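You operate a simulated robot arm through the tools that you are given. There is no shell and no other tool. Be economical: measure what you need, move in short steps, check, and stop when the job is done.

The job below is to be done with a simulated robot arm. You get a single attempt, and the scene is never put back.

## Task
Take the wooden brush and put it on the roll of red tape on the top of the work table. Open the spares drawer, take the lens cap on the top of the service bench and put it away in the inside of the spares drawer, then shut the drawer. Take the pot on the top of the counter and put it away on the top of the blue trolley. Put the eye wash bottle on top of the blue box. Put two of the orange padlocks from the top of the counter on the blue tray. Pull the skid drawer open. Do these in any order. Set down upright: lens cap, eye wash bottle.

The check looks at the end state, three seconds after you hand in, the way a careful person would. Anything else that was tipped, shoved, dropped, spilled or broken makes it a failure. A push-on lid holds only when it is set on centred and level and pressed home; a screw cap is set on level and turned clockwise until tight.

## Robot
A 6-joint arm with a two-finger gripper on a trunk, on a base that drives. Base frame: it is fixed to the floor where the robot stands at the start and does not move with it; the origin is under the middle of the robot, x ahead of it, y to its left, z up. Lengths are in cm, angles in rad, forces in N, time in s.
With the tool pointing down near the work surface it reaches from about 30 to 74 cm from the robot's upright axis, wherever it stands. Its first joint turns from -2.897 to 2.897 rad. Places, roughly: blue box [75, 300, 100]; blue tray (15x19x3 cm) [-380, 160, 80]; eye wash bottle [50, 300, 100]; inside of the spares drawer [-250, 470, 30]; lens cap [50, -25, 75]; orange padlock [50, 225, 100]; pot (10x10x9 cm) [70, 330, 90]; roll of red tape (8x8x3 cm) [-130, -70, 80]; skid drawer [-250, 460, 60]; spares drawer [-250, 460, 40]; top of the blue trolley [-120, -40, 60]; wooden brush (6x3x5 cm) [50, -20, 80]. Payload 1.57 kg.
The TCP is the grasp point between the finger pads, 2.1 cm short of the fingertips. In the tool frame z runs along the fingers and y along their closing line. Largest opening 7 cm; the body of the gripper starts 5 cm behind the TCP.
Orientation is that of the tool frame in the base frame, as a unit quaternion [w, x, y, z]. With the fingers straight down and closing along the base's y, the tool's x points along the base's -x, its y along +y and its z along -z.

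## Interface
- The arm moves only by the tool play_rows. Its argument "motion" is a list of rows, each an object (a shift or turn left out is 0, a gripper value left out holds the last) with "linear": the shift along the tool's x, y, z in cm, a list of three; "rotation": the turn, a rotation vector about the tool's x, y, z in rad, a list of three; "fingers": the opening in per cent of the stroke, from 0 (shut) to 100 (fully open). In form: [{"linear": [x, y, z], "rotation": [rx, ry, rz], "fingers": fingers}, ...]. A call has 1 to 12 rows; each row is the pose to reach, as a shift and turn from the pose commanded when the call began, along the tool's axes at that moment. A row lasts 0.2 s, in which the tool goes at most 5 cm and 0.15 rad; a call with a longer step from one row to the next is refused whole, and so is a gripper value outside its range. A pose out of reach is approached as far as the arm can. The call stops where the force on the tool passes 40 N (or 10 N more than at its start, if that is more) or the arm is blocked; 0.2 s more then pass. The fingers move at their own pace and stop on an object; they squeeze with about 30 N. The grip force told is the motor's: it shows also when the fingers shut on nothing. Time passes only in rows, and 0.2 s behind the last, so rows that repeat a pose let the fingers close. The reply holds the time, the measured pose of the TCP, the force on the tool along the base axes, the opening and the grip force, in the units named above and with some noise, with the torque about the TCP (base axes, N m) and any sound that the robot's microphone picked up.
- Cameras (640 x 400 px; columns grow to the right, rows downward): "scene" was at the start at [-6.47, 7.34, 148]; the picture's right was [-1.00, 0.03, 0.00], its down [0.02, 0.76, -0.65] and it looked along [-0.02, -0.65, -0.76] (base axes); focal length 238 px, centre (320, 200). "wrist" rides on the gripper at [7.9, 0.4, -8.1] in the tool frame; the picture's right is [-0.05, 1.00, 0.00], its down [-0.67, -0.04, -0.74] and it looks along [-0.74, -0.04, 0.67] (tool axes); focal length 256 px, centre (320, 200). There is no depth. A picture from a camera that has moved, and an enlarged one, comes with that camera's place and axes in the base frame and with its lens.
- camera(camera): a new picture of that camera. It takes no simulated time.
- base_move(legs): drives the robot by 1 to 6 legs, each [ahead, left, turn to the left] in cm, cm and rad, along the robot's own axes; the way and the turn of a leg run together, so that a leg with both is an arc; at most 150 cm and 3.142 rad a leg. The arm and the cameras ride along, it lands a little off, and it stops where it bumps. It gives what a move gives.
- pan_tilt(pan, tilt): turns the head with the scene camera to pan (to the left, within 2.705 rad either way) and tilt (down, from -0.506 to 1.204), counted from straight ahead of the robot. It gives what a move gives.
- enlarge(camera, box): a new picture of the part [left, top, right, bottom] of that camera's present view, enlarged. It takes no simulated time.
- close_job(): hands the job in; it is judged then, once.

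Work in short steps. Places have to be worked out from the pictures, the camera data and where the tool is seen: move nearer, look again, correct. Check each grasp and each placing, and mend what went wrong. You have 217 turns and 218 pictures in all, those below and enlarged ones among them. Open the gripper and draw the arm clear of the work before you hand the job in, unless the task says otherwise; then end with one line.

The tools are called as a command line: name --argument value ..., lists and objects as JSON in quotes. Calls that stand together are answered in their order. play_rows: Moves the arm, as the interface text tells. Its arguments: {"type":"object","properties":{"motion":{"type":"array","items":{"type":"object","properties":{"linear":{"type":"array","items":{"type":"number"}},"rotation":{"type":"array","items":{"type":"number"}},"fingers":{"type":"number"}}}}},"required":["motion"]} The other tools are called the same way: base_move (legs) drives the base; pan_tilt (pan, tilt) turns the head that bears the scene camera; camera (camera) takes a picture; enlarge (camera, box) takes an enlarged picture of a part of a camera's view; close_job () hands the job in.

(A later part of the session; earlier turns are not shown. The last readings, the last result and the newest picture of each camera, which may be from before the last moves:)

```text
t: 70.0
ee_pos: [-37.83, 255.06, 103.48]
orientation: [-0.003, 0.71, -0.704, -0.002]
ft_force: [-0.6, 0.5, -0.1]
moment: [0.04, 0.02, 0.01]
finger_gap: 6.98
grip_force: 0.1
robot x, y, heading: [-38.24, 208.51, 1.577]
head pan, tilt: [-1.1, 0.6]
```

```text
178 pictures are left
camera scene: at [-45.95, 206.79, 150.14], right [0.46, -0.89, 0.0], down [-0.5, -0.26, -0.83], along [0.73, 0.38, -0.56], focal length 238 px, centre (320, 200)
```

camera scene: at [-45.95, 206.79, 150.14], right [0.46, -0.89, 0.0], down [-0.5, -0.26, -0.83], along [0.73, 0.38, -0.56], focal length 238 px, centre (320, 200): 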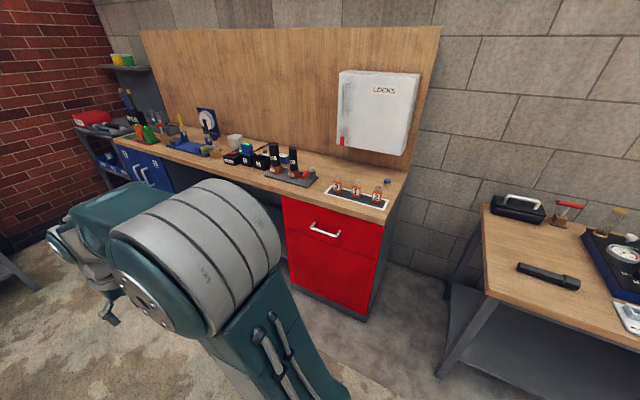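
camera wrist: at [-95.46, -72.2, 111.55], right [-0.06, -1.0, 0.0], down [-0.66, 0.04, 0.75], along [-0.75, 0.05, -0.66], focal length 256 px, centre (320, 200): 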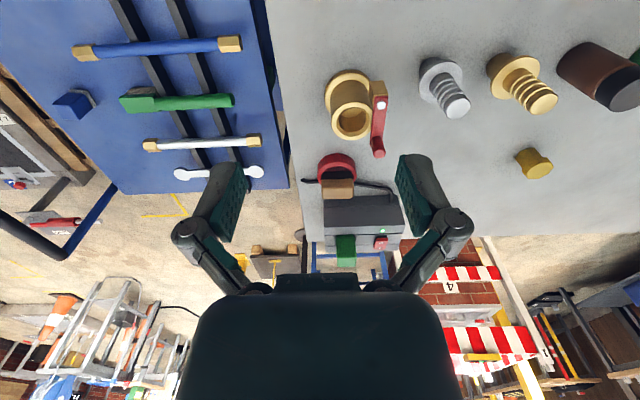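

The cabinet's drawer column spans x≈−294…−227 with front at y≈450, and there's a slab up to y≈345. I drive to about [-38,380], then strafe left to x≈−255.

base_move --legs '[[150, 0, 0], [22, 0, 0], [0, 110, 0], [0, 105, 0]]'

pan_tilt --pan 0.0 --tilt 0.75

camera --camera "scene"

camera --camera "wrist"

```text
t: 89.0
ee_pos: [-253.32, 426.93, 103.51]
orientation: [-0.002, 0.708, -0.706, -0.002]
ft_force: [0.4, -0.6, -0.2]
moment: [-0.02, 0.04, 0.0]
finger_gap: 7.01
grip_force: 0.1
robot x, y, heading: [-254.18, 380.82, 1.574]
head pan, tilt: [-1.1, 0.6]
```

```text
t: 90.3
ee_pos: [-253.54, 426.95, 103.48]
orientation: [-0.003, 0.708, -0.706, -0.002]
ft_force: [0.3, -1.1, 0.5]
moment: [0.02, 0.0, -0.03]
finger_gap: 7.01
grip_force: 0.0
robot x, y, heading: [-254.5, 380.58, 1.576]
head pan, tilt: [0.0, 0.75]
```

```text
177 pictures are left
camera scene: at [-269.79, 383.11, 148.86], right [1.0, 0.0, 0.0], down [0.0, -0.68, -0.73], along [0.0, 0.73, -0.68], focal length 238 px, centre (320, 200)
```

scene: 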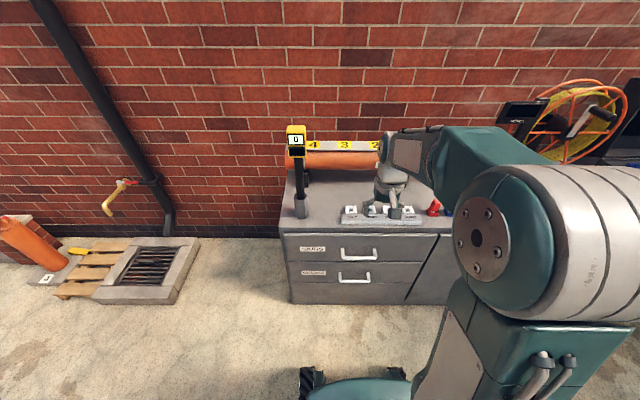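

```text
176 pictures are left
camera wrist: at [-253.9, 419.01, 111.59], right [-1.0, 0.05, 0.0], down [0.03, 0.66, 0.75], along [0.04, 0.75, -0.66], focal length 256 px, centre (320, 200)
```

wrist: 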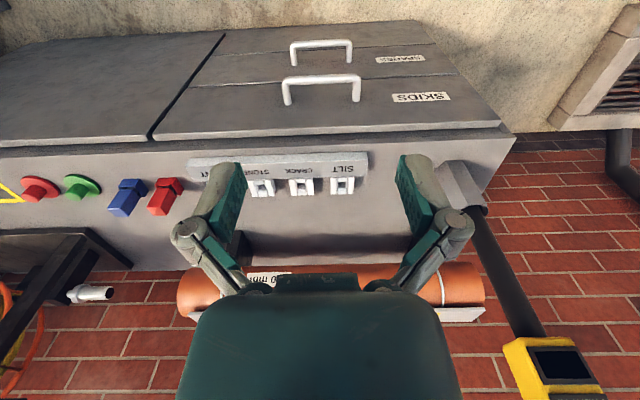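

The labels read SKIDS (upper, bar ≈[-253,440.7,61]) and SPARES (lower, bar ≈[-253,439,46.6]). I pitch the gripper forward to grip the lower bar from the front.

play_rows --motion '[{"linear": [1, 0, 3], "rotation": [0, -0.15, 0]}, {"linear": [2, 0, 6], "rotation": [0, -0.3, 0]}, {"linear": [3, 0, 9], "rotation": [0, -0.45, 0]}, {"linear": [4, 0, 12], "rotation": [0, -0.6, 0]}, {"linear": [5, 0, 16], "rotation": [0, -0.75, 0]}, {"linear": [6, 0, 19], "rotation": [0, -0.9, 0]}, {"linear": [7, 0, 22], "rotation": [0, -1.05, 0]}, {"linear": [8, 0, 25], "rotation": [0, -1.2, 0]}]'

camera --camera "scene"

```text
t: 92.1
ee_pos: [-253.36, 422.0, 75.79]
orientation: [-0.401, 0.583, -0.581, -0.402]
ft_force: [-1.0, -0.7, 0.0]
moment: [-0.01, -0.02, -0.03]
finger_gap: 7.02
grip_force: 0.0
out of reach, approached as far as the arm can: row 4, 5, 6, 7, 8
robot x, y, heading: [-254.23, 380.85, 1.577]
head pan, tilt: [0.0, 0.75]
```

```text
175 pictures are left
camera scene: at [-269.78, 383.15, 148.86], right [1.0, 0.0, 0.0], down [0.0, -0.68, -0.73], along [0.0, 0.73, -0.68], focal length 238 px, centre (320, 200)
```

scene: 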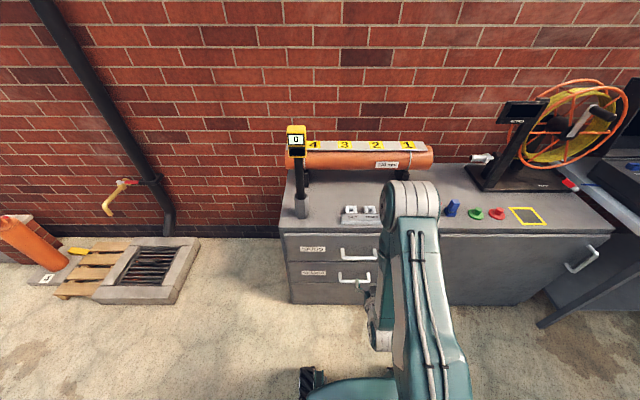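

Orientation reached. I now roll 90° so the fingers close vertically, moving to about y=430, z=60 in front of the handles.

play_rows --motion '[{"linear": [1.1, 0, 1.2], "rotation": [0, 0, 0.143]}, {"linear": [2.2, 0, 2.4], "rotation": [0, 0, 0.286]}, {"linear": [3.3, 0, 3.6], "rotation": [0, 0, 0.429]}, {"linear": [4.4, 0, 4.8], "rotation": [0, 0, 0.572]}, {"linear": [5.5, 0, 6], "rotation": [0, 0, 0.715]}, {"linear": [6.6, 0, 7.2], "rotation": [0, 0, 0.858]}, {"linear": [7.7, 0, 8.4], "rotation": [0, 0, 1.0]}, {"linear": [8.8, 0, 9.6], "rotation": [0, 0, 1.143]}, {"linear": [9.9, 0, 10.8], "rotation": [0, 0, 1.286]}, {"linear": [11, 0, 12], "rotation": [0, 0, 1.43]}, {"linear": [12, 0, 13.2], "rotation": [0, 0, 1.571]}]'

camera --camera "wrist"

camera --camera "scene"

```text
t: 94.5
ee_pos: [-253.29, 430.22, 59.91]
orientation: [-0.002, -0.001, 0.823, 0.568]
ft_force: [0.2, 0.4, -0.1]
moment: [-0.02, -0.01, 0.01]
finger_gap: 6.99
grip_force: 0.1
robot x, y, heading: [-253.92, 380.83, 1.579]
head pan, tilt: [0.0, 0.75]
```

```text
174 pictures are left
camera wrist: at [-261.22, 422.71, 63.23], right [0.05, 0.35, 0.93], down [0.67, -0.71, 0.23], along [0.74, 0.61, -0.27], focal length 256 px, centre (320, 200)
```

wrist: 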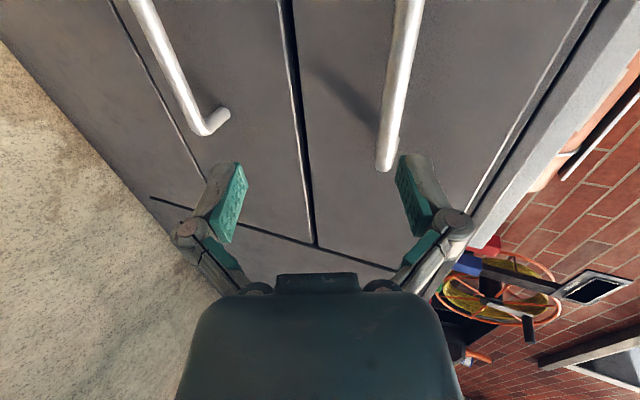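

```text
173 pictures are left
camera scene: at [-269.79, 383.17, 148.86], right [1.0, 0.0, 0.0], down [0.0, -0.68, -0.73], along [0.0, 0.73, -0.68], focal length 238 px, centre (320, 200)
```

scene: 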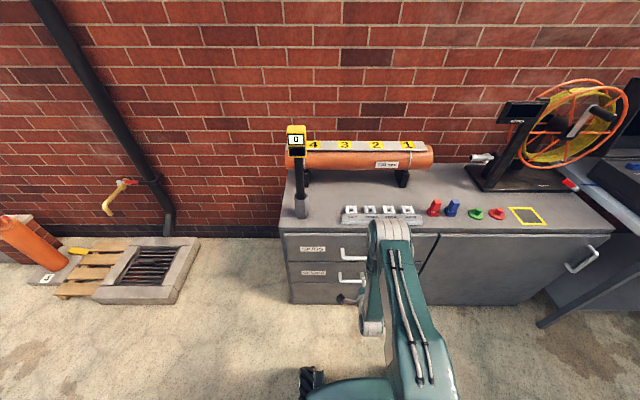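

The roll worked. The lower handle bar I place at y≈440.5, z≈43. I move to a pre-grasp 6 cm back along the tool axis.

play_rows --motion '[{"linear": [0, -4.5, 0.5]}, {"linear": [0, -9, 2]}, {"linear": [0, -12, 5]}, {"linear": [0, -12, 7.5]}, {"linear": [0, -12, 9.5]}]'

camera --camera "wrist"

enlarge --camera "scene" --box '[280, 220, 440, 320]'

```text
t: 95.7
ee_pos: [-253.29, 434.87, 45.32]
orientation: [-0.001, -0.001, 0.824, 0.567]
ft_force: [-0.4, -0.7, -0.2]
moment: [-0.01, -0.04, 0.01]
finger_gap: 6.97
grip_force: 0.1
robot x, y, heading: [-254.11, 380.95, 1.579]
head pan, tilt: [0.0, 0.75]
```

```text
172 pictures are left
camera wrist: at [-261.21, 427.3, 48.63], right [0.05, 0.36, 0.93], down [0.67, -0.71, 0.23], along [0.74, 0.61, -0.27], focal length 256 px, centre (320, 200)
```

wrist: 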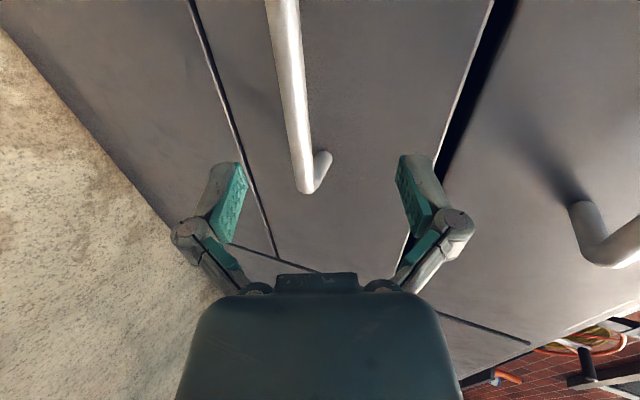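

```text
4.00 times, centred on (360, 270) of scene
camera zoom: at [-269.79, 383.17, 148.86], right [1.0, 0.0, 0.0], down [0.0, -0.68, -0.73], along [0.0, 0.73, -0.68], focal length 954 px, centre (160, -80)
```

zoom: 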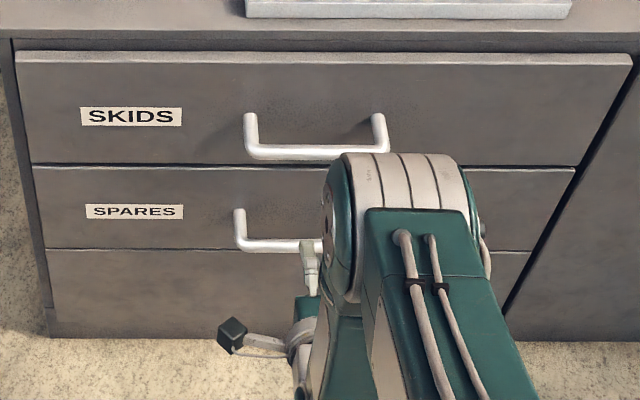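

The bar appears slightly below the tool midline: bar ≈(y 440.7, z 41.3), drawer front ≈446. I shift and advance, then close on the bar.

play_rows --motion '[{"linear": [0, -1.5, 0]}, {"linear": [0, -1.55, 3.5]}, {"linear": [0, -1.55, 6.7]}, {"linear": [0, -1.55, 6.7], "fingers": 0}, {"linear": [0, -1.55, 6.7], "fingers": 0}, {"linear": [0, -1.55, 6.7], "fingers": 0}]'

camera --camera "wrist"

```text
t: 97.1
ee_pos: [-253.23, 440.41, 41.57]
orientation: [0.0, -0.002, 0.824, 0.567]
ft_force: [-0.3, -17.2, 11.0]
moment: [0.05, 0.07, -0.09]
finger_gap: 1.5
grip_force: 32.0
robot x, y, heading: [-253.97, 380.89, 1.575]
head pan, tilt: [0.0, 0.75]
```

```text
170 pictures are left
camera wrist: at [-261.22, 432.9, 44.85], right [0.05, 0.36, 0.93], down [0.67, -0.71, 0.23], along [0.74, 0.61, -0.27], focal length 256 px, centre (320, 200)
```

wrist: 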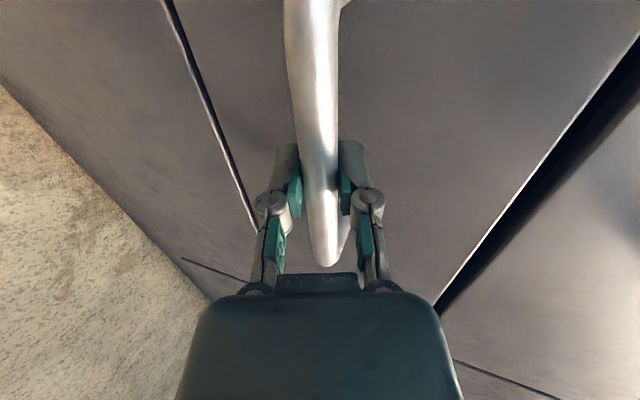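

The bar is gripped (gap 1.5). I pull straight out along −y.

play_rows --motion '[{"linear": [0, -0.54, -1.4]}, {"linear": [0, -1.08, -2.8]}, {"linear": [0, -1.62, -4.2]}, {"linear": [0, -2.16, -5.6]}, {"linear": [0, -2.7, -7]}, {"linear": [0, -3.24, -8.4]}, {"linear": [0, -3.78, -9.8]}, {"linear": [0, -4.32, -11.2]}, {"linear": [0, -4.86, -12.6]}, {"linear": [0, -5.4, -14]}]'

enlarge --camera "scene" --box '[240, 200, 480, 350]'

```text
t: 99.3
ee_pos: [-253.31, 425.66, 41.59]
orientation: [-0.001, -0.003, 0.822, 0.569]
ft_force: [-7.6, -0.7, 22.1]
moment: [0.1, 0.05, -0.1]
finger_gap: 1.52
grip_force: 32.0
robot x, y, heading: [-254.2, 381.1, 1.572]
head pan, tilt: [0.0, 0.75]
```

```text
2.67 times, centred on (360, 275) of scene
camera zoom: at [-269.88, 383.01, 148.87], right [1.0, 0.0, 0.0], down [0.0, -0.68, -0.73], along [0.0, 0.73, -0.68], focal length 636 px, centre (213, 0)
```

zoom: 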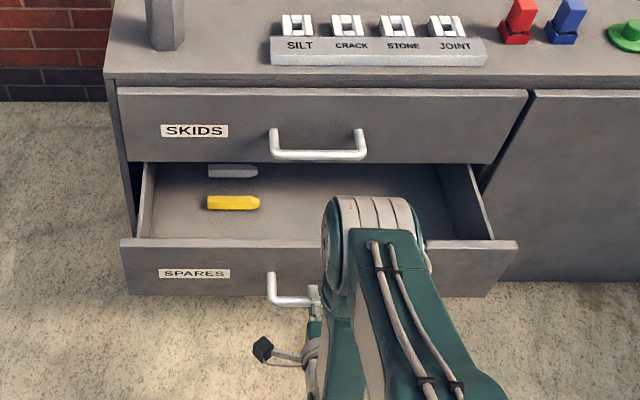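

The drawer is open ~15 cm. I pull a bit farther with the arm, as far as it reaches comfortably.

play_rows --motion '[{"linear": [0, -0.54, -1.4]}, {"linear": [0, -1.08, -2.8]}, {"linear": [0, -1.62, -4.2]}, {"linear": [0, -2.16, -5.6]}]'

enlarge --camera "scene" --box '[240, 200, 480, 350]'

```text
t: 100.3
ee_pos: [-253.29, 420.89, 41.6]
orientation: [-0.002, -0.003, 0.822, 0.569]
ft_force: [-0.9, 1.8, -20.8]
moment: [-0.15, 0.01, 0.0]
finger_gap: 1.54
grip_force: 31.5
robot x, y, heading: [-253.99, 380.79, 1.576]
head pan, tilt: [0.0, 0.75]
stopped in row 4: the force on the tool passed its limit at 58 N (the readings are from after the stop); the commanded pose is now the measured one
```

```text
2.67 times, centred on (360, 275) of scene
camera zoom: at [-269.86, 383.15, 148.85], right [1.0, 0.0, 0.0], down [0.0, -0.68, -0.73], along [0.0, 0.73, -0.68], focal length 636 px, centre (213, 0)
```

zoom: 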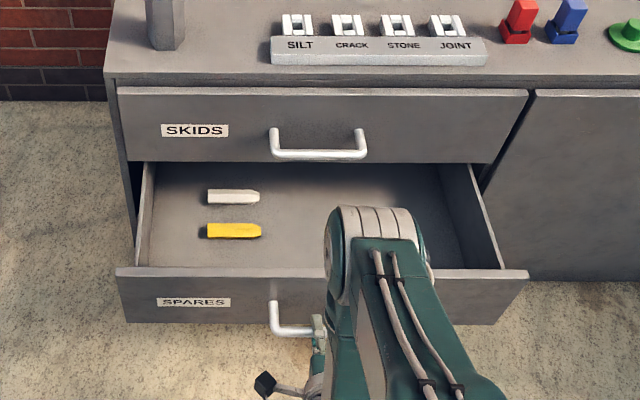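

The drawer is at its stop (~20 cm open). I open the fingers and back out along the tool axis.

play_rows --motion '[{"fingers": 70}, {"fingers": 70}, {"linear": [0, 0, -2]}, {"linear": [0, 0, -4]}]'

camera --camera "wrist"

```text
t: 101.3
ee_pos: [-253.13, 418.15, 43.66]
orientation: [0.0, -0.003, 0.814, 0.581]
ft_force: [0.4, 0.2, 0.5]
moment: [0.02, 0.01, 0.0]
finger_gap: 4.9
grip_force: 0.1
robot x, y, heading: [-254.03, 380.66, 1.574]
head pan, tilt: [0.0, 0.75]
```

```text
167 pictures are left
camera wrist: at [-261.07, 410.58, 46.64], right [0.05, 0.32, 0.94], down [0.67, -0.71, 0.21], along [0.74, 0.62, -0.25], focal length 256 px, centre (320, 200)
```

wrist: 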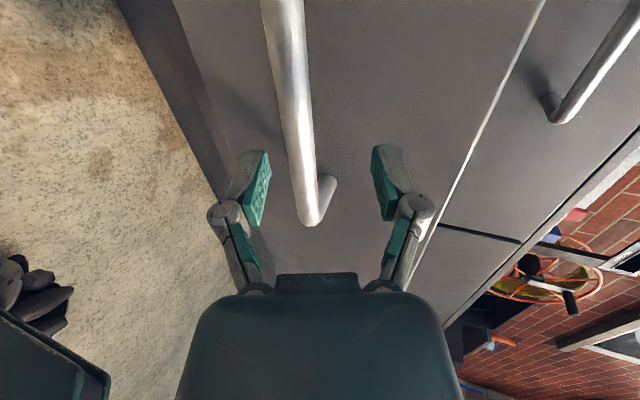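

Tips are just clear of the bar. I back the base a few cm to be safe, then raise the tool.

base_move --legs '[[-4, 0, 0]]'

play_rows --motion '[{"linear": [0, 3, -1]}, {"linear": [0, 7, -1]}, {"linear": [0, 11.5, -1]}, {"linear": [0, 16, -1]}, {"linear": [0, 20.5, -1]}, {"linear": [0, 25, -1]}, {"linear": [0, 29.5, 0]}]'

camera --camera "scene"

```text
t: 102.2
ee_pos: [-253.19, 414.12, 43.63]
orientation: [0.0, -0.004, 0.815, 0.579]
ft_force: [0.3, -0.1, -0.2]
moment: [0.03, 0.01, 0.0]
finger_gap: 4.9
grip_force: 0.0
robot x, y, heading: [-254.45, 376.95, 1.575]
head pan, tilt: [0.0, 0.75]
```

```text
t: 103.8
ee_pos: [-253.22, 423.88, 71.34]
orientation: [0.0, -0.003, 0.816, 0.578]
ft_force: [0.6, -0.4, -0.2]
moment: [0.01, 0.0, -0.01]
finger_gap: 4.91
grip_force: 0.1
robot x, y, heading: [-254.38, 376.42, 1.577]
head pan, tilt: [0.0, 0.75]
```

```text
166 pictures are left
camera scene: at [-269.79, 379.1, 148.86], right [1.0, 0.01, 0.0], down [0.0, -0.68, -0.73], along [0.0, 0.73, -0.68], focal length 238 px, centre (320, 200)
```

scene: 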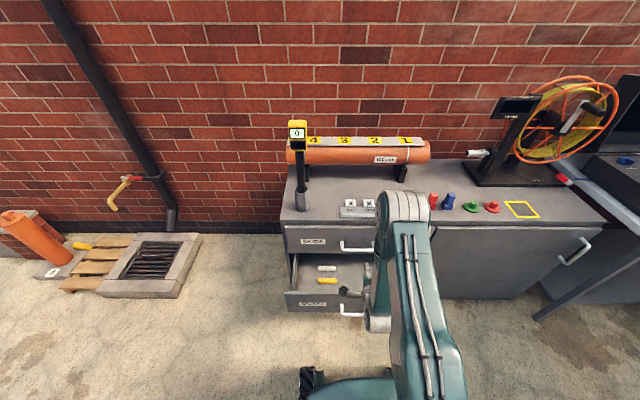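

Now I restore the tool-down orientation: roll back while rising, then pitch back.

play_rows --motion '[{"linear": [0, 2.5, -0.6], "rotation": [0, 0, -0.143]}, {"linear": [0, 5, -1.2], "rotation": [0, 0, -0.286]}, {"linear": [0, 7.5, -1.8], "rotation": [0, 0, -0.429]}, {"linear": [0, 10, -2.4], "rotation": [0, 0, -0.572]}, {"linear": [0, 12.5, -3], "rotation": [0, 0, -0.715]}, {"linear": [0, 15, -3.6], "rotation": [0, 0, -0.858]}, {"linear": [0, 17.5, -4.2], "rotation": [0, 0, -1.0]}, {"linear": [0, 20, -4.8], "rotation": [0, 0, -1.143]}, {"linear": [0, 22.5, -5.4], "rotation": [0, 0, -1.286]}, {"linear": [0, 25, -6], "rotation": [0, 0, -1.43]}, {"linear": [0, 27.3, -6.4], "rotation": [0, 0, -1.571]}]'

play_rows --motion '[{"rotation": [0, 0.15, 0]}, {"rotation": [0, 0.3, 0]}, {"rotation": [0, 0.45, 0]}, {"rotation": [0, 0.6, 0]}, {"rotation": [0, 0.75, 0]}, {"rotation": [0, 0.9, 0]}, {"rotation": [0, 1.05, 0]}, {"rotation": [0, 1.15, 0]}, {"rotation": [0, 1.232, 0], "fingers": 100}]'

```text
t: 106.2
ee_pos: [-253.27, 426.77, 99.34]
orientation: [-0.41, 0.58, -0.574, -0.409]
ft_force: [-0.2, -0.5, 0.3]
moment: [-0.02, 0.0, 0.0]
finger_gap: 4.88
grip_force: 0.1
robot x, y, heading: [-254.15, 376.4, 1.576]
head pan, tilt: [0.0, 0.75]
```

```text
t: 108.2
ee_pos: [-253.5, 426.8, 99.37]
orientation: [-0.002, 0.71, -0.704, 0.001]
ft_force: [-0.2, -0.3, -0.1]
moment: [-0.02, 0.02, -0.02]
finger_gap: 6.96
grip_force: 0.0
robot x, y, heading: [-253.64, 376.83, 1.571]
head pan, tilt: [0.0, 0.75]
```

Now to the counter: strafe back to x≈−40, turn to face +x, and move to y≈310 for a look.

base_move --legs '[[0, -108, 0], [0, -105, 0], [0, 0, -1.571], [0, -66, 0]]'

pan_tilt --pan 0.0 --tilt 0.7

camera --camera "scene"

camera --camera "wrist"

```text
t: 125.8
ee_pos: [10.69, 314.01, 99.32]
orientation: [0.002, -0.011, 1.0, -0.003]
ft_force: [0.1, 0.4, -0.5]
moment: [-0.04, 0.0, 0.0]
finger_gap: 6.98
grip_force: 0.0
robot x, y, heading: [-39.22, 313.65, 0.02]
head pan, tilt: [0.0, 0.75]
```

```text
t: 126.5
ee_pos: [10.62, 314.03, 99.47]
orientation: [0.001, -0.01, 1.0, -0.001]
ft_force: [-0.2, 0.6, -0.6]
moment: [-0.05, 0.0, 0.01]
finger_gap: 6.99
grip_force: 0.1
robot x, y, heading: [-39.13, 313.86, 0.017]
head pan, tilt: [0.0, 0.7]
```

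```text
165 pictures are left
camera scene: at [-37.12, 329.28, 149.26], right [0.02, -1.0, 0.0], down [-0.65, -0.01, -0.76], along [0.76, 0.01, -0.65], focal length 238 px, centre (320, 200)
```

scene: 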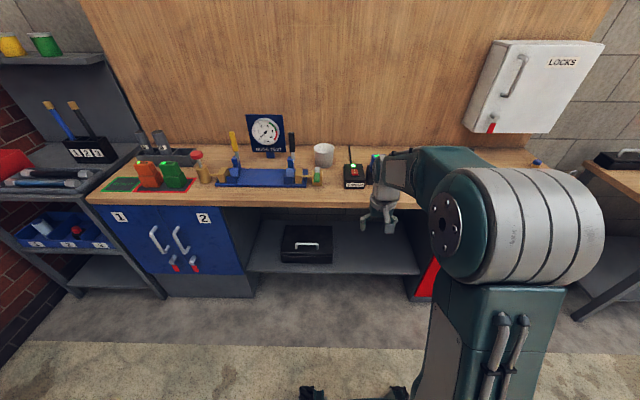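

```text
164 pictures are left
camera wrist: at [2.61, 314.23, 107.42], right [0.03, 1.0, 0.0], down [0.66, -0.02, 0.75], along [0.75, -0.03, -0.66], focal length 256 px, centre (320, 200)
```

wrist: 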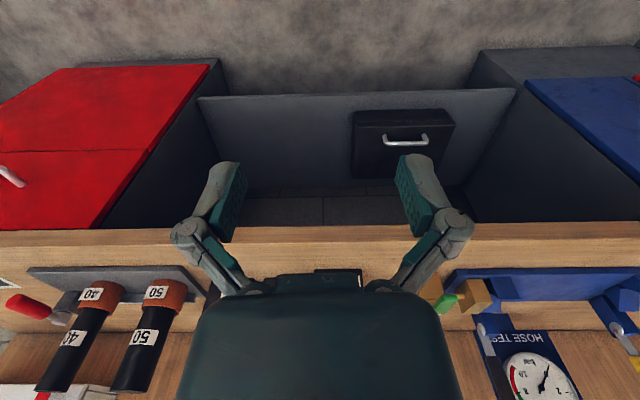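

I see the white pot; arm hides items at y≈290–310. I enlarge and also pan for another angle.

enlarge --camera "scene" --box '[180, 110, 420, 260]'

play_rows --motion '[{"linear": [3, -4, -2]}, {"linear": [6, -8, -4]}, {"linear": [8, -12, -6]}, {"linear": [9, -16, -8]}, {"linear": [9, -20, -8]}, {"linear": [9, -24, -8]}, {"linear": [10, -28, -8]}]'

camera --camera "scene"

camera --camera "wrist"

```text
2.67 times, centred on (300, 185) of scene
camera zoom: at [-37.12, 329.28, 149.26], right [0.02, -1.0, 0.0], down [-0.65, -0.01, -0.76], along [0.76, 0.01, -0.65], focal length 636 px, centre (373, 240)
```

zoom: 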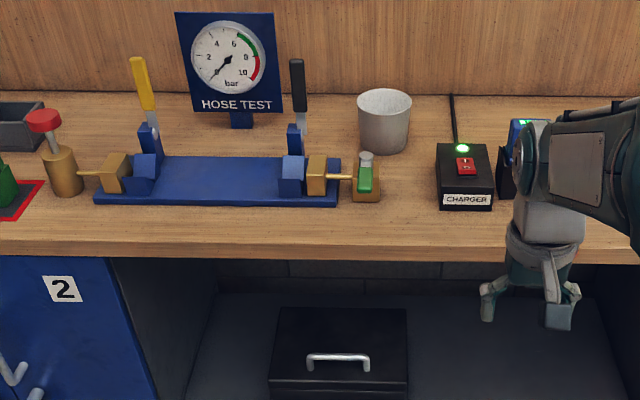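

```text
refused: row 1 steps farther than a row can; nothing moved
```

```text
162 pictures are left
camera scene: at [-37.12, 329.28, 149.26], right [0.02, -1.0, 0.0], down [-0.65, -0.01, -0.76], along [0.76, 0.01, -0.65], focal length 238 px, centre (320, 200)
```

scene: 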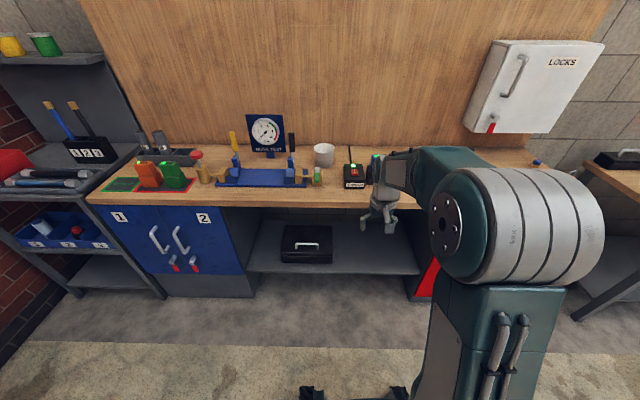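

```text
161 pictures are left
camera wrist: at [2.61, 314.23, 107.42], right [0.03, 1.0, 0.0], down [0.66, -0.02, 0.75], along [0.75, -0.03, -0.66], focal length 256 px, centre (320, 200)
```

wrist: 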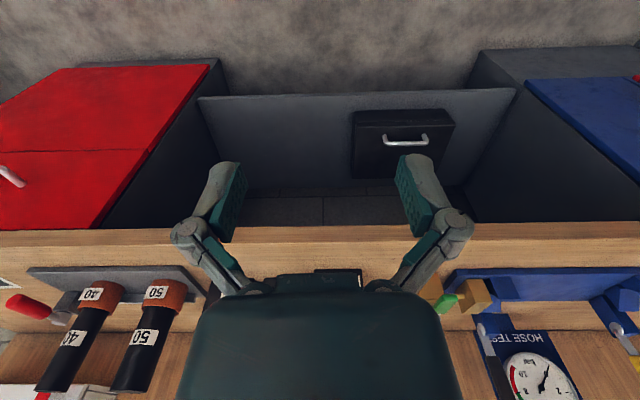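

Steps too long; I resend with ≤5 cm steps, swinging the arm right and up out of the view.

play_rows --motion '[{"linear": [2, -3, -2]}, {"linear": [4, -6, -4]}, {"linear": [6, -9, -6]}, {"linear": [7, -13, -8]}, {"linear": [8, -17, -10]}, {"linear": [8, -21.5, -10]}, {"linear": [9, -26, -10]}, {"linear": [10, -30, -10]}]'

enlarge --camera "scene" --box '[280, 120, 440, 220]'

camera --camera "wrist"

```text
t: 128.2
ee_pos: [1.1, 283.39, 109.33]
orientation: [0.003, -0.01, 1.0, 0.0]
ft_force: [0.2, -0.3, 0.0]
moment: [0.03, 0.01, 0.01]
finger_gap: 7.0
grip_force: 0.0
robot x, y, heading: [-38.92, 313.75, 0.019]
head pan, tilt: [0.0, 0.7]
```

```text
4.00 times, centred on (360, 170) of scene
camera zoom: at [-37.16, 328.86, 149.3], right [0.02, -1.0, 0.0], down [-0.64, -0.01, -0.76], along [0.76, 0.02, -0.64], focal length 954 px, centre (160, 320)
```

zoom: 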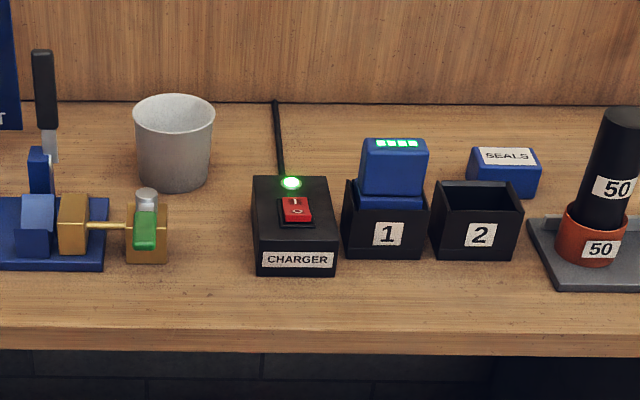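

```text
159 pictures are left
camera wrist: at [-6.88, 283.56, 117.5], right [0.03, 1.0, 0.0], down [0.66, -0.02, 0.75], along [0.75, -0.02, -0.66], focal length 256 px, centre (320, 200)
```

wrist: 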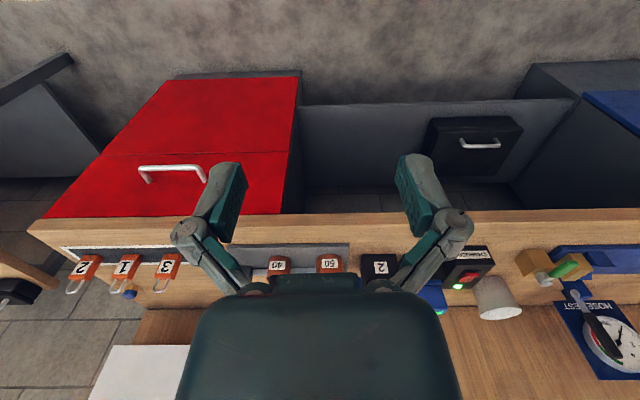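

The blue "SEALS" box may be the blue box; I don't yet see the eye wash bottle. I look at the rest of the counter.

pan_tilt --pan -0.5 --tilt 0.6

camera --camera "scene"

pan_tilt --pan 0.5 --tilt 0.6

camera --camera "scene"

```text
t: 129.2
ee_pos: [1.13, 283.44, 109.38]
orientation: [0.001, -0.011, 1.0, -0.001]
ft_force: [-0.5, -0.6, 0.2]
moment: [0.01, 0.0, 0.0]
finger_gap: 7.0
grip_force: 0.1
robot x, y, heading: [-39.07, 313.94, 0.023]
head pan, tilt: [-0.499, 0.6]
```

```text
158 pictures are left
camera scene: at [-37.8, 324.76, 150.15], right [-0.46, -0.89, 0.0], down [-0.5, 0.26, -0.82], along [0.73, -0.38, -0.57], focal length 238 px, centre (320, 200)
```

scene: 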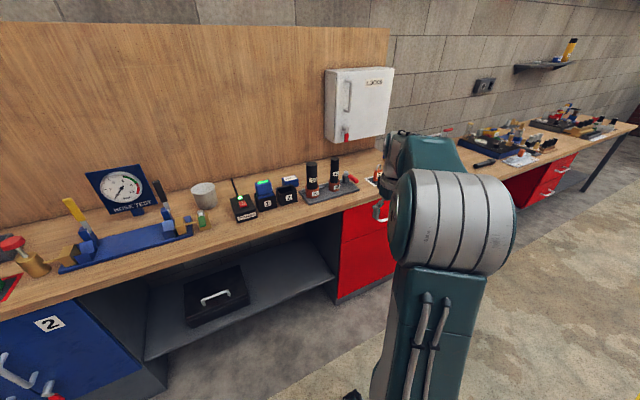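

```text
t: 130.4
ee_pos: [1.11, 283.6, 109.52]
orientation: [0.002, -0.01, 1.0, -0.002]
ft_force: [1.0, 0.8, 0.1]
moment: [-0.01, 0.03, 0.01]
finger_gap: 7.01
grip_force: 0.0
robot x, y, heading: [-38.98, 314.06, 0.015]
head pan, tilt: [0.499, 0.6]
```

```text
157 pictures are left
camera scene: at [-37.97, 333.21, 150.15], right [0.5, -0.87, 0.0], down [-0.49, -0.28, -0.82], along [0.72, 0.41, -0.57], focal length 238 px, centre (320, 200)
```

scene: 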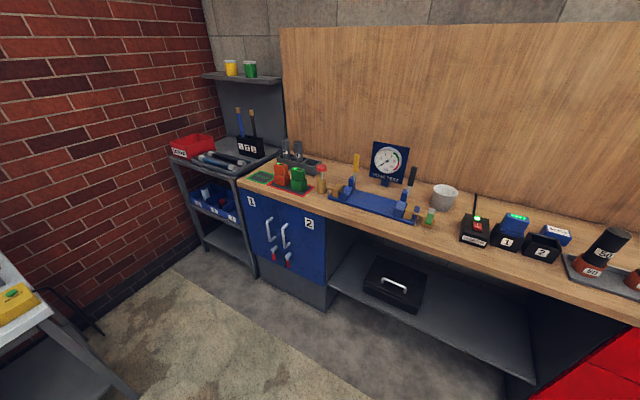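

I enlarge the charger/SEALS area from this viewpoint.

enlarge --camera "scene" --box '[440, 180, 640, 305]'

enlarge --camera "scene" --box '[240, 130, 440, 255]'

```text
3.20 times, centred on (540, 242) of scene
camera zoom: at [-37.97, 333.21, 150.15], right [0.5, -0.87, 0.0], down [-0.49, -0.28, -0.82], along [0.72, 0.41, -0.57], focal length 763 px, centre (-384, 64)
```

zoom: 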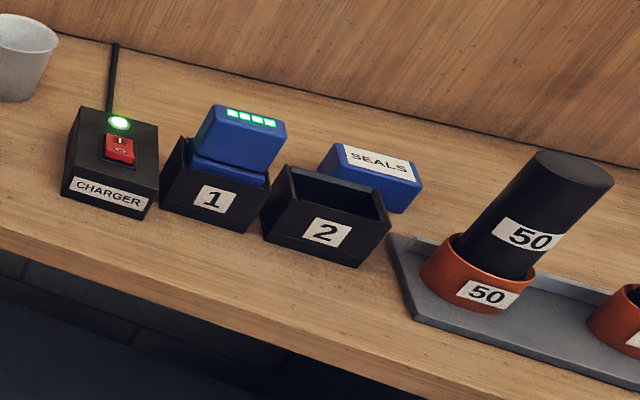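

```text
3.20 times, centred on (340, 192) of scene
camera zoom: at [-37.97, 333.21, 150.15], right [0.5, -0.87, 0.0], down [-0.49, -0.28, -0.82], along [0.72, 0.41, -0.57], focal length 763 px, centre (256, 224)
```

zoom: 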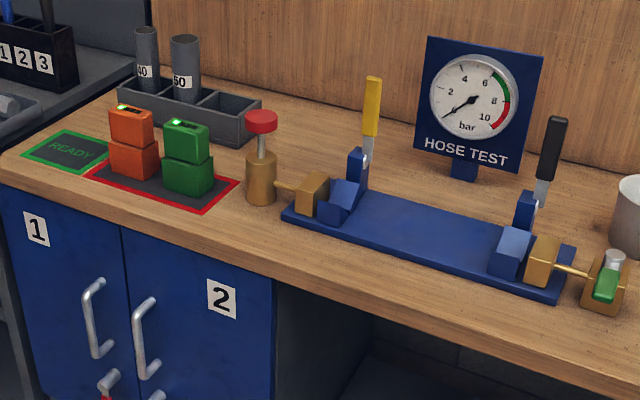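

No bottle there. I move the arm to the left side and examine the right half of the counter.

pan_tilt --pan -0.5 --tilt 0.6

enlarge --camera "scene" --box '[220, 140, 400, 252]'

enlarge --camera "scene" --box '[440, 100, 640, 225]'

```text
t: 131.7
ee_pos: [1.11, 283.45, 109.51]
orientation: [0.002, -0.01, 1.0, 0.0]
ft_force: [-0.5, -0.4, 0.1]
moment: [-0.05, -0.01, 0.0]
finger_gap: 7.01
grip_force: 0.0
robot x, y, heading: [-39.16, 314.01, 0.016]
head pan, tilt: [-0.499, 0.6]
```

```text
3.56 times, centred on (310, 196) of scene
camera zoom: at [-37.8, 324.75, 150.15], right [-0.46, -0.89, 0.0], down [-0.5, 0.26, -0.82], along [0.73, -0.38, -0.57], focal length 848 px, centre (356, 214)
```

zoom: 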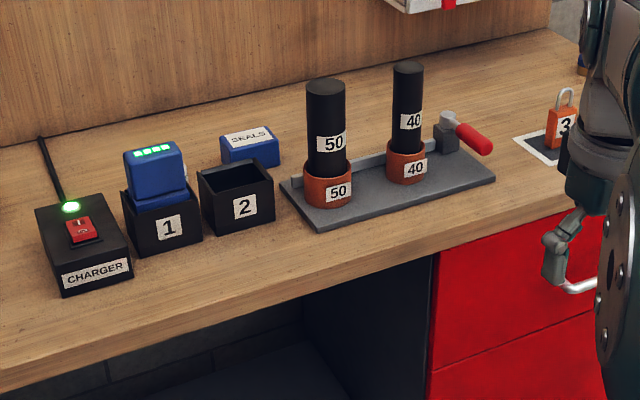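

```text
3.20 times, centred on (540, 162) of scene
camera zoom: at [-37.8, 324.75, 150.15], right [-0.46, -0.89, 0.0], down [-0.5, 0.26, -0.82], along [0.73, -0.38, -0.57], focal length 763 px, centre (-384, 320)
```

zoom: 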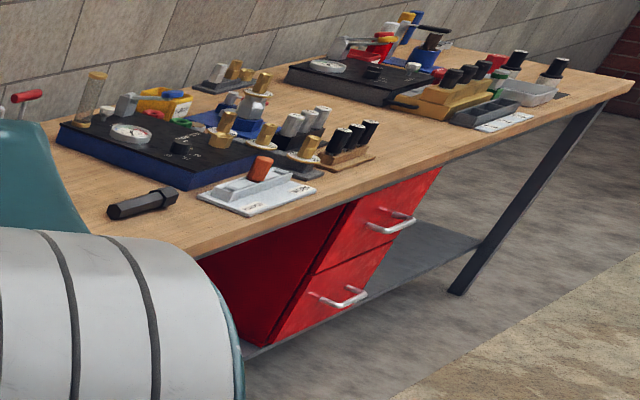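

I can't identify the bottle yet; only the blue thing in slot 1 fits the given place, so I drive nearer and inspect with the wrist camera.

base_move --legs '[[30, 0, 0]]'

play_rows --motion '[{"linear": [0, 4, -2]}, {"linear": [0, 8, -4]}, {"linear": [0, 12, -6]}, {"linear": [0, 16, -6]}, {"linear": [0, 18, -6]}]'

camera --camera "wrist"

```text
t: 133.8
ee_pos: [31.12, 284.08, 109.4]
orientation: [0.002, -0.011, 1.0, -0.001]
ft_force: [0.0, 0.3, 0.1]
moment: [0.01, 0.03, -0.01]
finger_gap: 7.02
grip_force: 0.1
robot x, y, heading: [-9.3, 314.33, 0.023]
head pan, tilt: [-0.499, 0.6]
```

```text
t: 135.0
ee_pos: [30.74, 302.21, 115.45]
orientation: [0.002, -0.01, 1.0, -0.002]
ft_force: [-1.0, -0.8, -0.8]
moment: [0.0, -0.05, 0.0]
finger_gap: 6.98
grip_force: 0.1
robot x, y, heading: [-9.2, 314.39, 0.019]
head pan, tilt: [-0.499, 0.6]
```

```text
152 pictures are left
camera wrist: at [22.68, 302.48, 123.51], right [0.03, 1.0, 0.0], down [0.66, -0.02, 0.75], along [0.75, -0.03, -0.66], focal length 256 px, centre (320, 200)
```

wrist: 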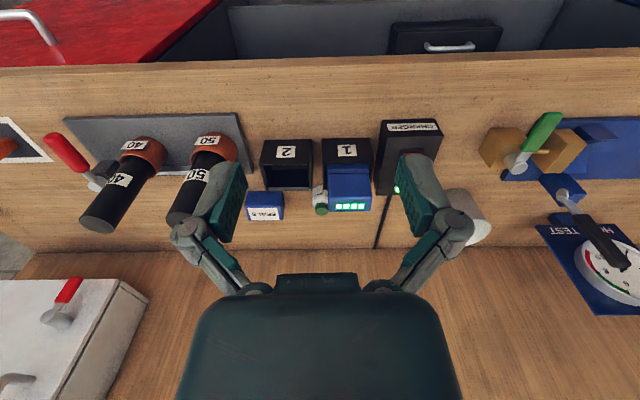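

There: a small white bottle with a green cap stands behind slot 1, beside the SEALS box. I enlarge.

enlarge --camera "wrist" --box '[240, 125, 400, 225]'

```text
4.00 times, centred on (320, 175) of wrist
camera zoom: at [22.68, 302.48, 123.51], right [0.03, 1.0, 0.0], down [0.66, -0.02, 0.75], along [0.75, -0.03, -0.66], focal length 1024 px, centre (320, 300)
```

zoom: 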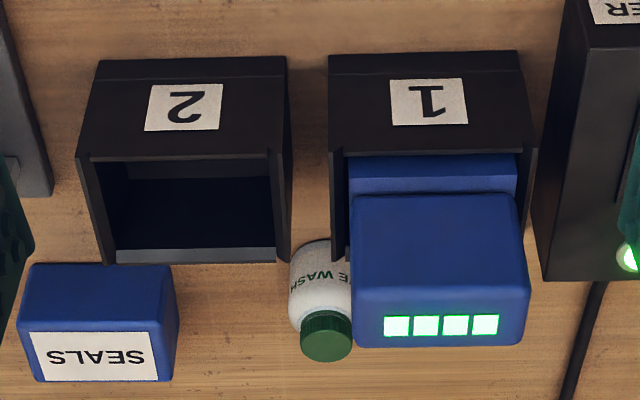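

Confirmed: "EYE WASH" bottle at about [65,301], top ≈89.5; SEALS box top centre ≈[67.8,287.8,87.6]. The robot must be closer; I drive 9 cm ahead and 8 cm right.

base_move --legs '[[9, -8, 0]]'

play_rows --motion '[{"linear": [-3, 2, 0], "rotation": [0, 0, -0.13], "fingers": 85}, {"linear": [-6, 4, 0], "rotation": [0, 0, -0.26]}, {"linear": [-8, 6, 1], "rotation": [0, 0, -0.39]}, {"linear": [-10, 8, 2], "rotation": [0, 0, -0.52]}, {"linear": [-12, 8, 3], "rotation": [0, 0, -0.65]}, {"linear": [-14, 8, 4], "rotation": [0, 0, -0.785]}]'

camera --camera "wrist"

```text
t: 136.2
ee_pos: [39.85, 295.02, 115.51]
orientation: [0.002, -0.011, 1.0, -0.004]
ft_force: [-0.6, -0.1, 0.1]
moment: [0.01, 0.0, 0.01]
finger_gap: 7.0
grip_force: 0.1
robot x, y, heading: [-0.01, 306.6, 0.02]
head pan, tilt: [-0.499, 0.6]
```

```text
t: 137.6
ee_pos: [53.55, 303.06, 111.58]
orientation: [0.001, -0.394, 0.919, -0.002]
ft_force: [-0.5, 0.0, 0.7]
moment: [-0.04, -0.01, 0.0]
finger_gap: 5.92
grip_force: 0.0
robot x, y, heading: [-0.06, 307.26, 0.022]
head pan, tilt: [-0.499, 0.6]
```

```text
150 pictures are left
camera wrist: at [47.83, 297.56, 119.63], right [-0.69, 0.73, 0.0], down [0.48, 0.46, 0.75], along [0.54, 0.51, -0.67], focal length 256 px, centre (320, 200)
```

wrist: 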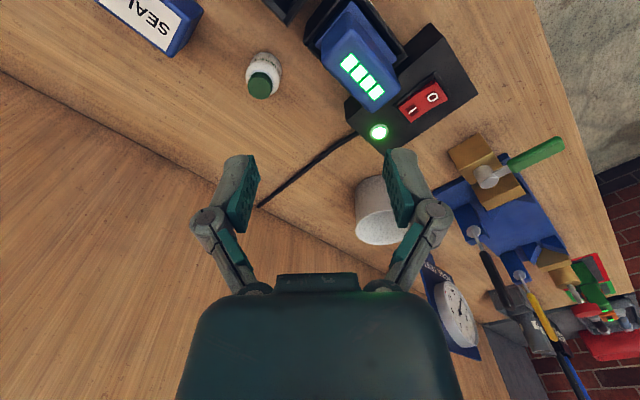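

Triangulating two wrist views gives the bottle cap at ≈[60.7,301.1,93] and counter z≈87.5 (the scene camera estimates were low). I hover above it for a refined look.

play_rows --motion '[{"linear": [-1.5, -3, 2]}, {"linear": [-3, -6, 5]}, {"linear": [-3.48, -6.54, 8.6]}]'

camera --camera "wrist"

```text
t: 138.4
ee_pos: [61.01, 300.73, 102.92]
orientation: [0.002, -0.393, 0.919, -0.001]
ft_force: [0.4, -0.3, 0.2]
moment: [0.02, -0.02, 0.04]
finger_gap: 5.96
grip_force: 0.2
robot x, y, heading: [-0.03, 306.94, 0.02]
head pan, tilt: [-0.499, 0.6]
```

```text
149 pictures are left
camera wrist: at [55.05, 295.33, 111.05], right [-0.69, 0.73, 0.0], down [0.48, 0.46, 0.75], along [0.55, 0.51, -0.66], focal length 256 px, centre (320, 200)
```

wrist: 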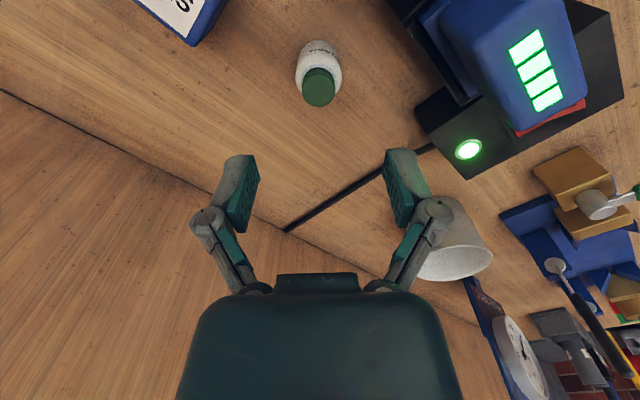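

Refined: cap top at [61.1,300.95,92.9]. I descend to TCP z≈90.8 and close on the bottle.

play_rows --motion '[{"linear": [-0.2, 0.07, 4.5]}, {"linear": [-0.2, 0.07, 9]}, {"linear": [-0.2, 0.07, 11]}, {"linear": [-0.2, 0.07, 12.1]}, {"linear": [-0.2, 0.07, 12.1], "fingers": 0}, {"linear": [-0.2, 0.07, 12.1], "fingers": 0}, {"linear": [-0.2, 0.07, 12.1], "fingers": 0}]'

camera --camera "wrist"

```text
t: 140.0
ee_pos: [61.04, 300.83, 90.78]
orientation: [0.002, -0.393, 0.92, -0.001]
ft_force: [-0.8, -0.8, 12.0]
moment: [-0.05, -0.07, -0.04]
finger_gap: 3.53
grip_force: 29.8
robot x, y, heading: [-0.31, 306.62, 0.021]
head pan, tilt: [-0.499, 0.6]
```

```text
148 pictures are left
camera wrist: at [55.11, 295.38, 98.94], right [-0.69, 0.73, 0.0], down [0.48, 0.46, 0.75], along [0.55, 0.51, -0.66], focal length 256 px, centre (320, 200)
```

wrist: 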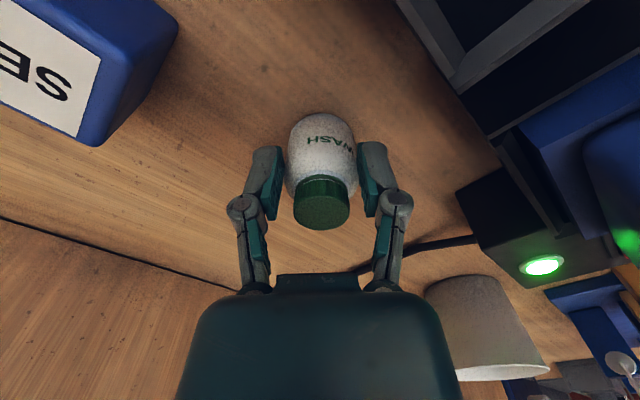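

The bottle is held (gap 3.53). I lift, yaw back 45° so the camera points straight away from the plugs, and look at the SEALS box.

play_rows --motion '[{"linear": [0, 0, -3]}, {"linear": [0, 0, -7], "rotation": [0, 0, 0.13]}, {"linear": [1, 0, -11], "rotation": [0, 0, 0.26]}, {"linear": [2.5, -0.2, -13.2], "rotation": [0, 0, 0.39]}, {"linear": [4, -0.4, -13.2], "rotation": [0, 0, 0.52]}, {"linear": [4.84, -0.46, -13.2], "rotation": [0, 0, 0.65]}, {"linear": [4.84, -0.46, -13.2], "rotation": [0, 0, 0.785]}]'

camera --camera "wrist"

```text
t: 141.6
ee_pos: [58.02, 296.9, 104.18]
orientation: [0.002, -0.011, 1.0, 0.0]
ft_force: [-0.7, 0.1, -1.8]
moment: [-0.02, 0.04, 0.0]
finger_gap: 3.53
grip_force: 30.6
robot x, y, heading: [-0.55, 307.1, 0.019]
head pan, tilt: [-0.499, 0.6]
```

```text
147 pictures are left
camera wrist: at [49.94, 297.17, 112.07], right [0.03, 1.0, 0.0], down [0.66, -0.02, 0.75], along [0.75, -0.02, -0.66], focal length 256 px, centre (320, 200)
```

wrist: 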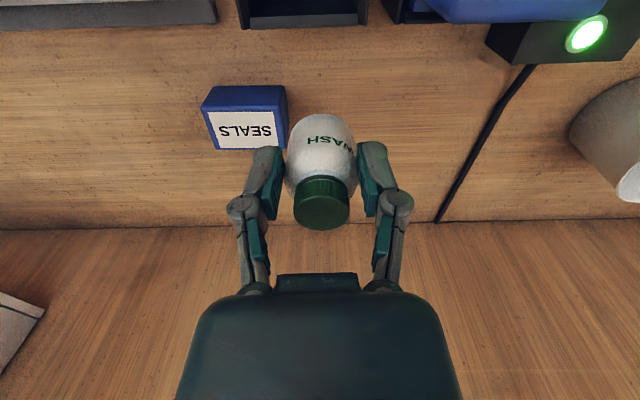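

SEALS top centre refined to [63.8,289.6,91.1], about 7.5 × 4.5 cm. I move over it and lower in fine steps until contact.

play_rows --motion '[{"linear": [-2.5, -3.5, 0]}, {"linear": [-5.75, -7.2, 1]}, {"linear": [-5.75, -7.3, 5]}, {"linear": [-5.75, -7.3, 7.5]}, {"linear": [-5.75, -7.3, 8.2]}, {"linear": [-5.75, -7.3, 8.6]}]'

camera --camera "wrist"

```text
refused: row 2 steps farther than a row can; nothing moved
```

```text
146 pictures are left
camera wrist: at [49.94, 297.17, 112.07], right [0.03, 1.0, 0.0], down [0.66, -0.02, 0.75], along [0.75, -0.02, -0.66], focal length 256 px, centre (320, 200)
```

wrist: 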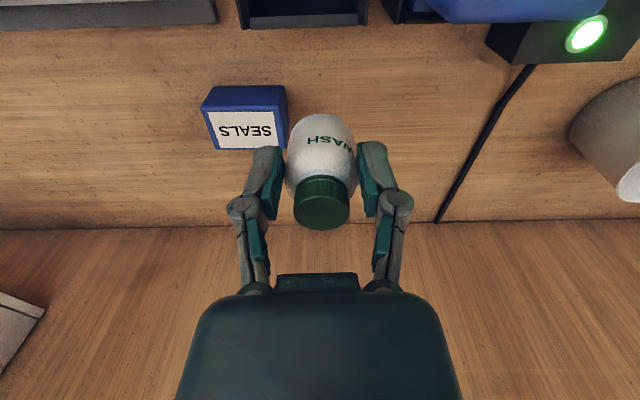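

Step too long; resending in smaller steps.

play_rows --motion '[{"linear": [-2.5, -3, 0]}, {"linear": [-5, -6, 1]}, {"linear": [-5.75, -7.3, 4]}, {"linear": [-5.75, -7.3, 7]}, {"linear": [-5.75, -7.3, 8.2]}]'

camera --camera "wrist"

```text
t: 142.8
ee_pos: [63.81, 289.81, 95.68]
orientation: [0.002, -0.011, 1.0, 0.001]
ft_force: [0.1, 0.4, -0.8]
moment: [-0.03, 0.02, -0.03]
finger_gap: 3.54
grip_force: 29.5
robot x, y, heading: [-0.21, 306.67, 0.021]
head pan, tilt: [-0.499, 0.6]
```

```text
145 pictures are left
camera wrist: at [55.86, 290.04, 103.84], right [0.03, 1.0, 0.0], down [0.66, -0.02, 0.75], along [0.75, -0.02, -0.66], focal length 256 px, centre (320, 200)
```

wrist: 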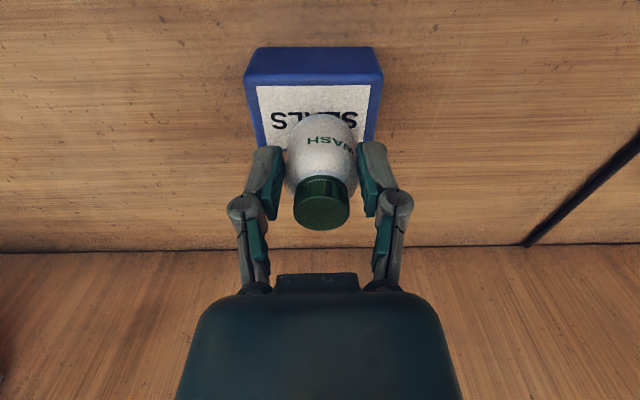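

Well aligned over the box (centre ≈63.5, bottle 63.8). Creep down to contact.

play_rows --motion '[{"linear": [0.3, -0.2, 0.4]}, {"linear": [0.3, -0.2, 0.8]}, {"linear": [0.3, -0.2, 1.2]}, {"linear": [0.3, -0.2, 1.5]}]'

```text
t: 143.8
ee_pos: [63.47, 289.56, 94.18]
orientation: [0.0, -0.014, 1.0, 0.001]
ft_force: [-1.0, 0.6, 1.4]
moment: [0.02, -0.03, 0.0]
finger_gap: 0.01
grip_force: 28.3
robot x, y, heading: [-0.01, 306.75, 0.019]
head pan, tilt: [-0.499, 0.6]
```

The fingers closed to zero — the bottle slipped out. I look at once.

camera --camera "wrist"

camera --camera "scene"

```text
144 pictures are left
camera wrist: at [55.6, 289.81, 102.18], right [0.03, 1.0, 0.0], down [0.67, -0.02, 0.75], along [0.74, -0.02, -0.67], focal length 256 px, centre (320, 200)
```

wrist: 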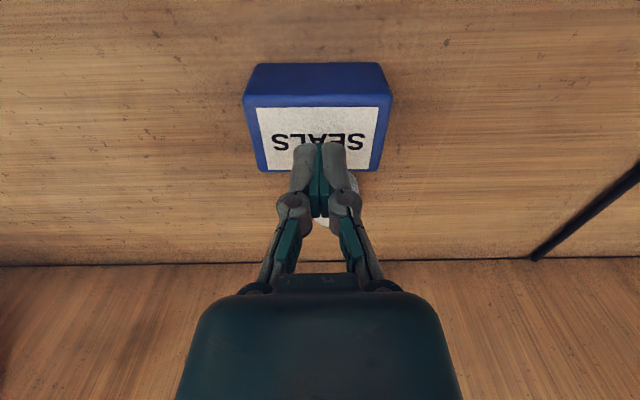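

```text
143 pictures are left
camera scene: at [1.38, 317.78, 150.15], right [-0.46, -0.89, 0.0], down [-0.5, 0.26, -0.82], along [0.73, -0.38, -0.57], focal length 238 px, centre (320, 200)
```

scene: 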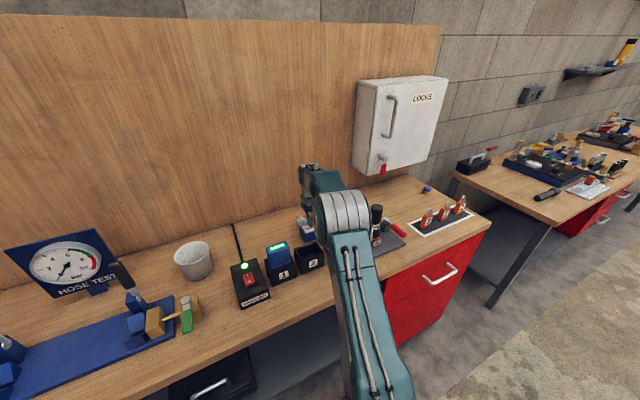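

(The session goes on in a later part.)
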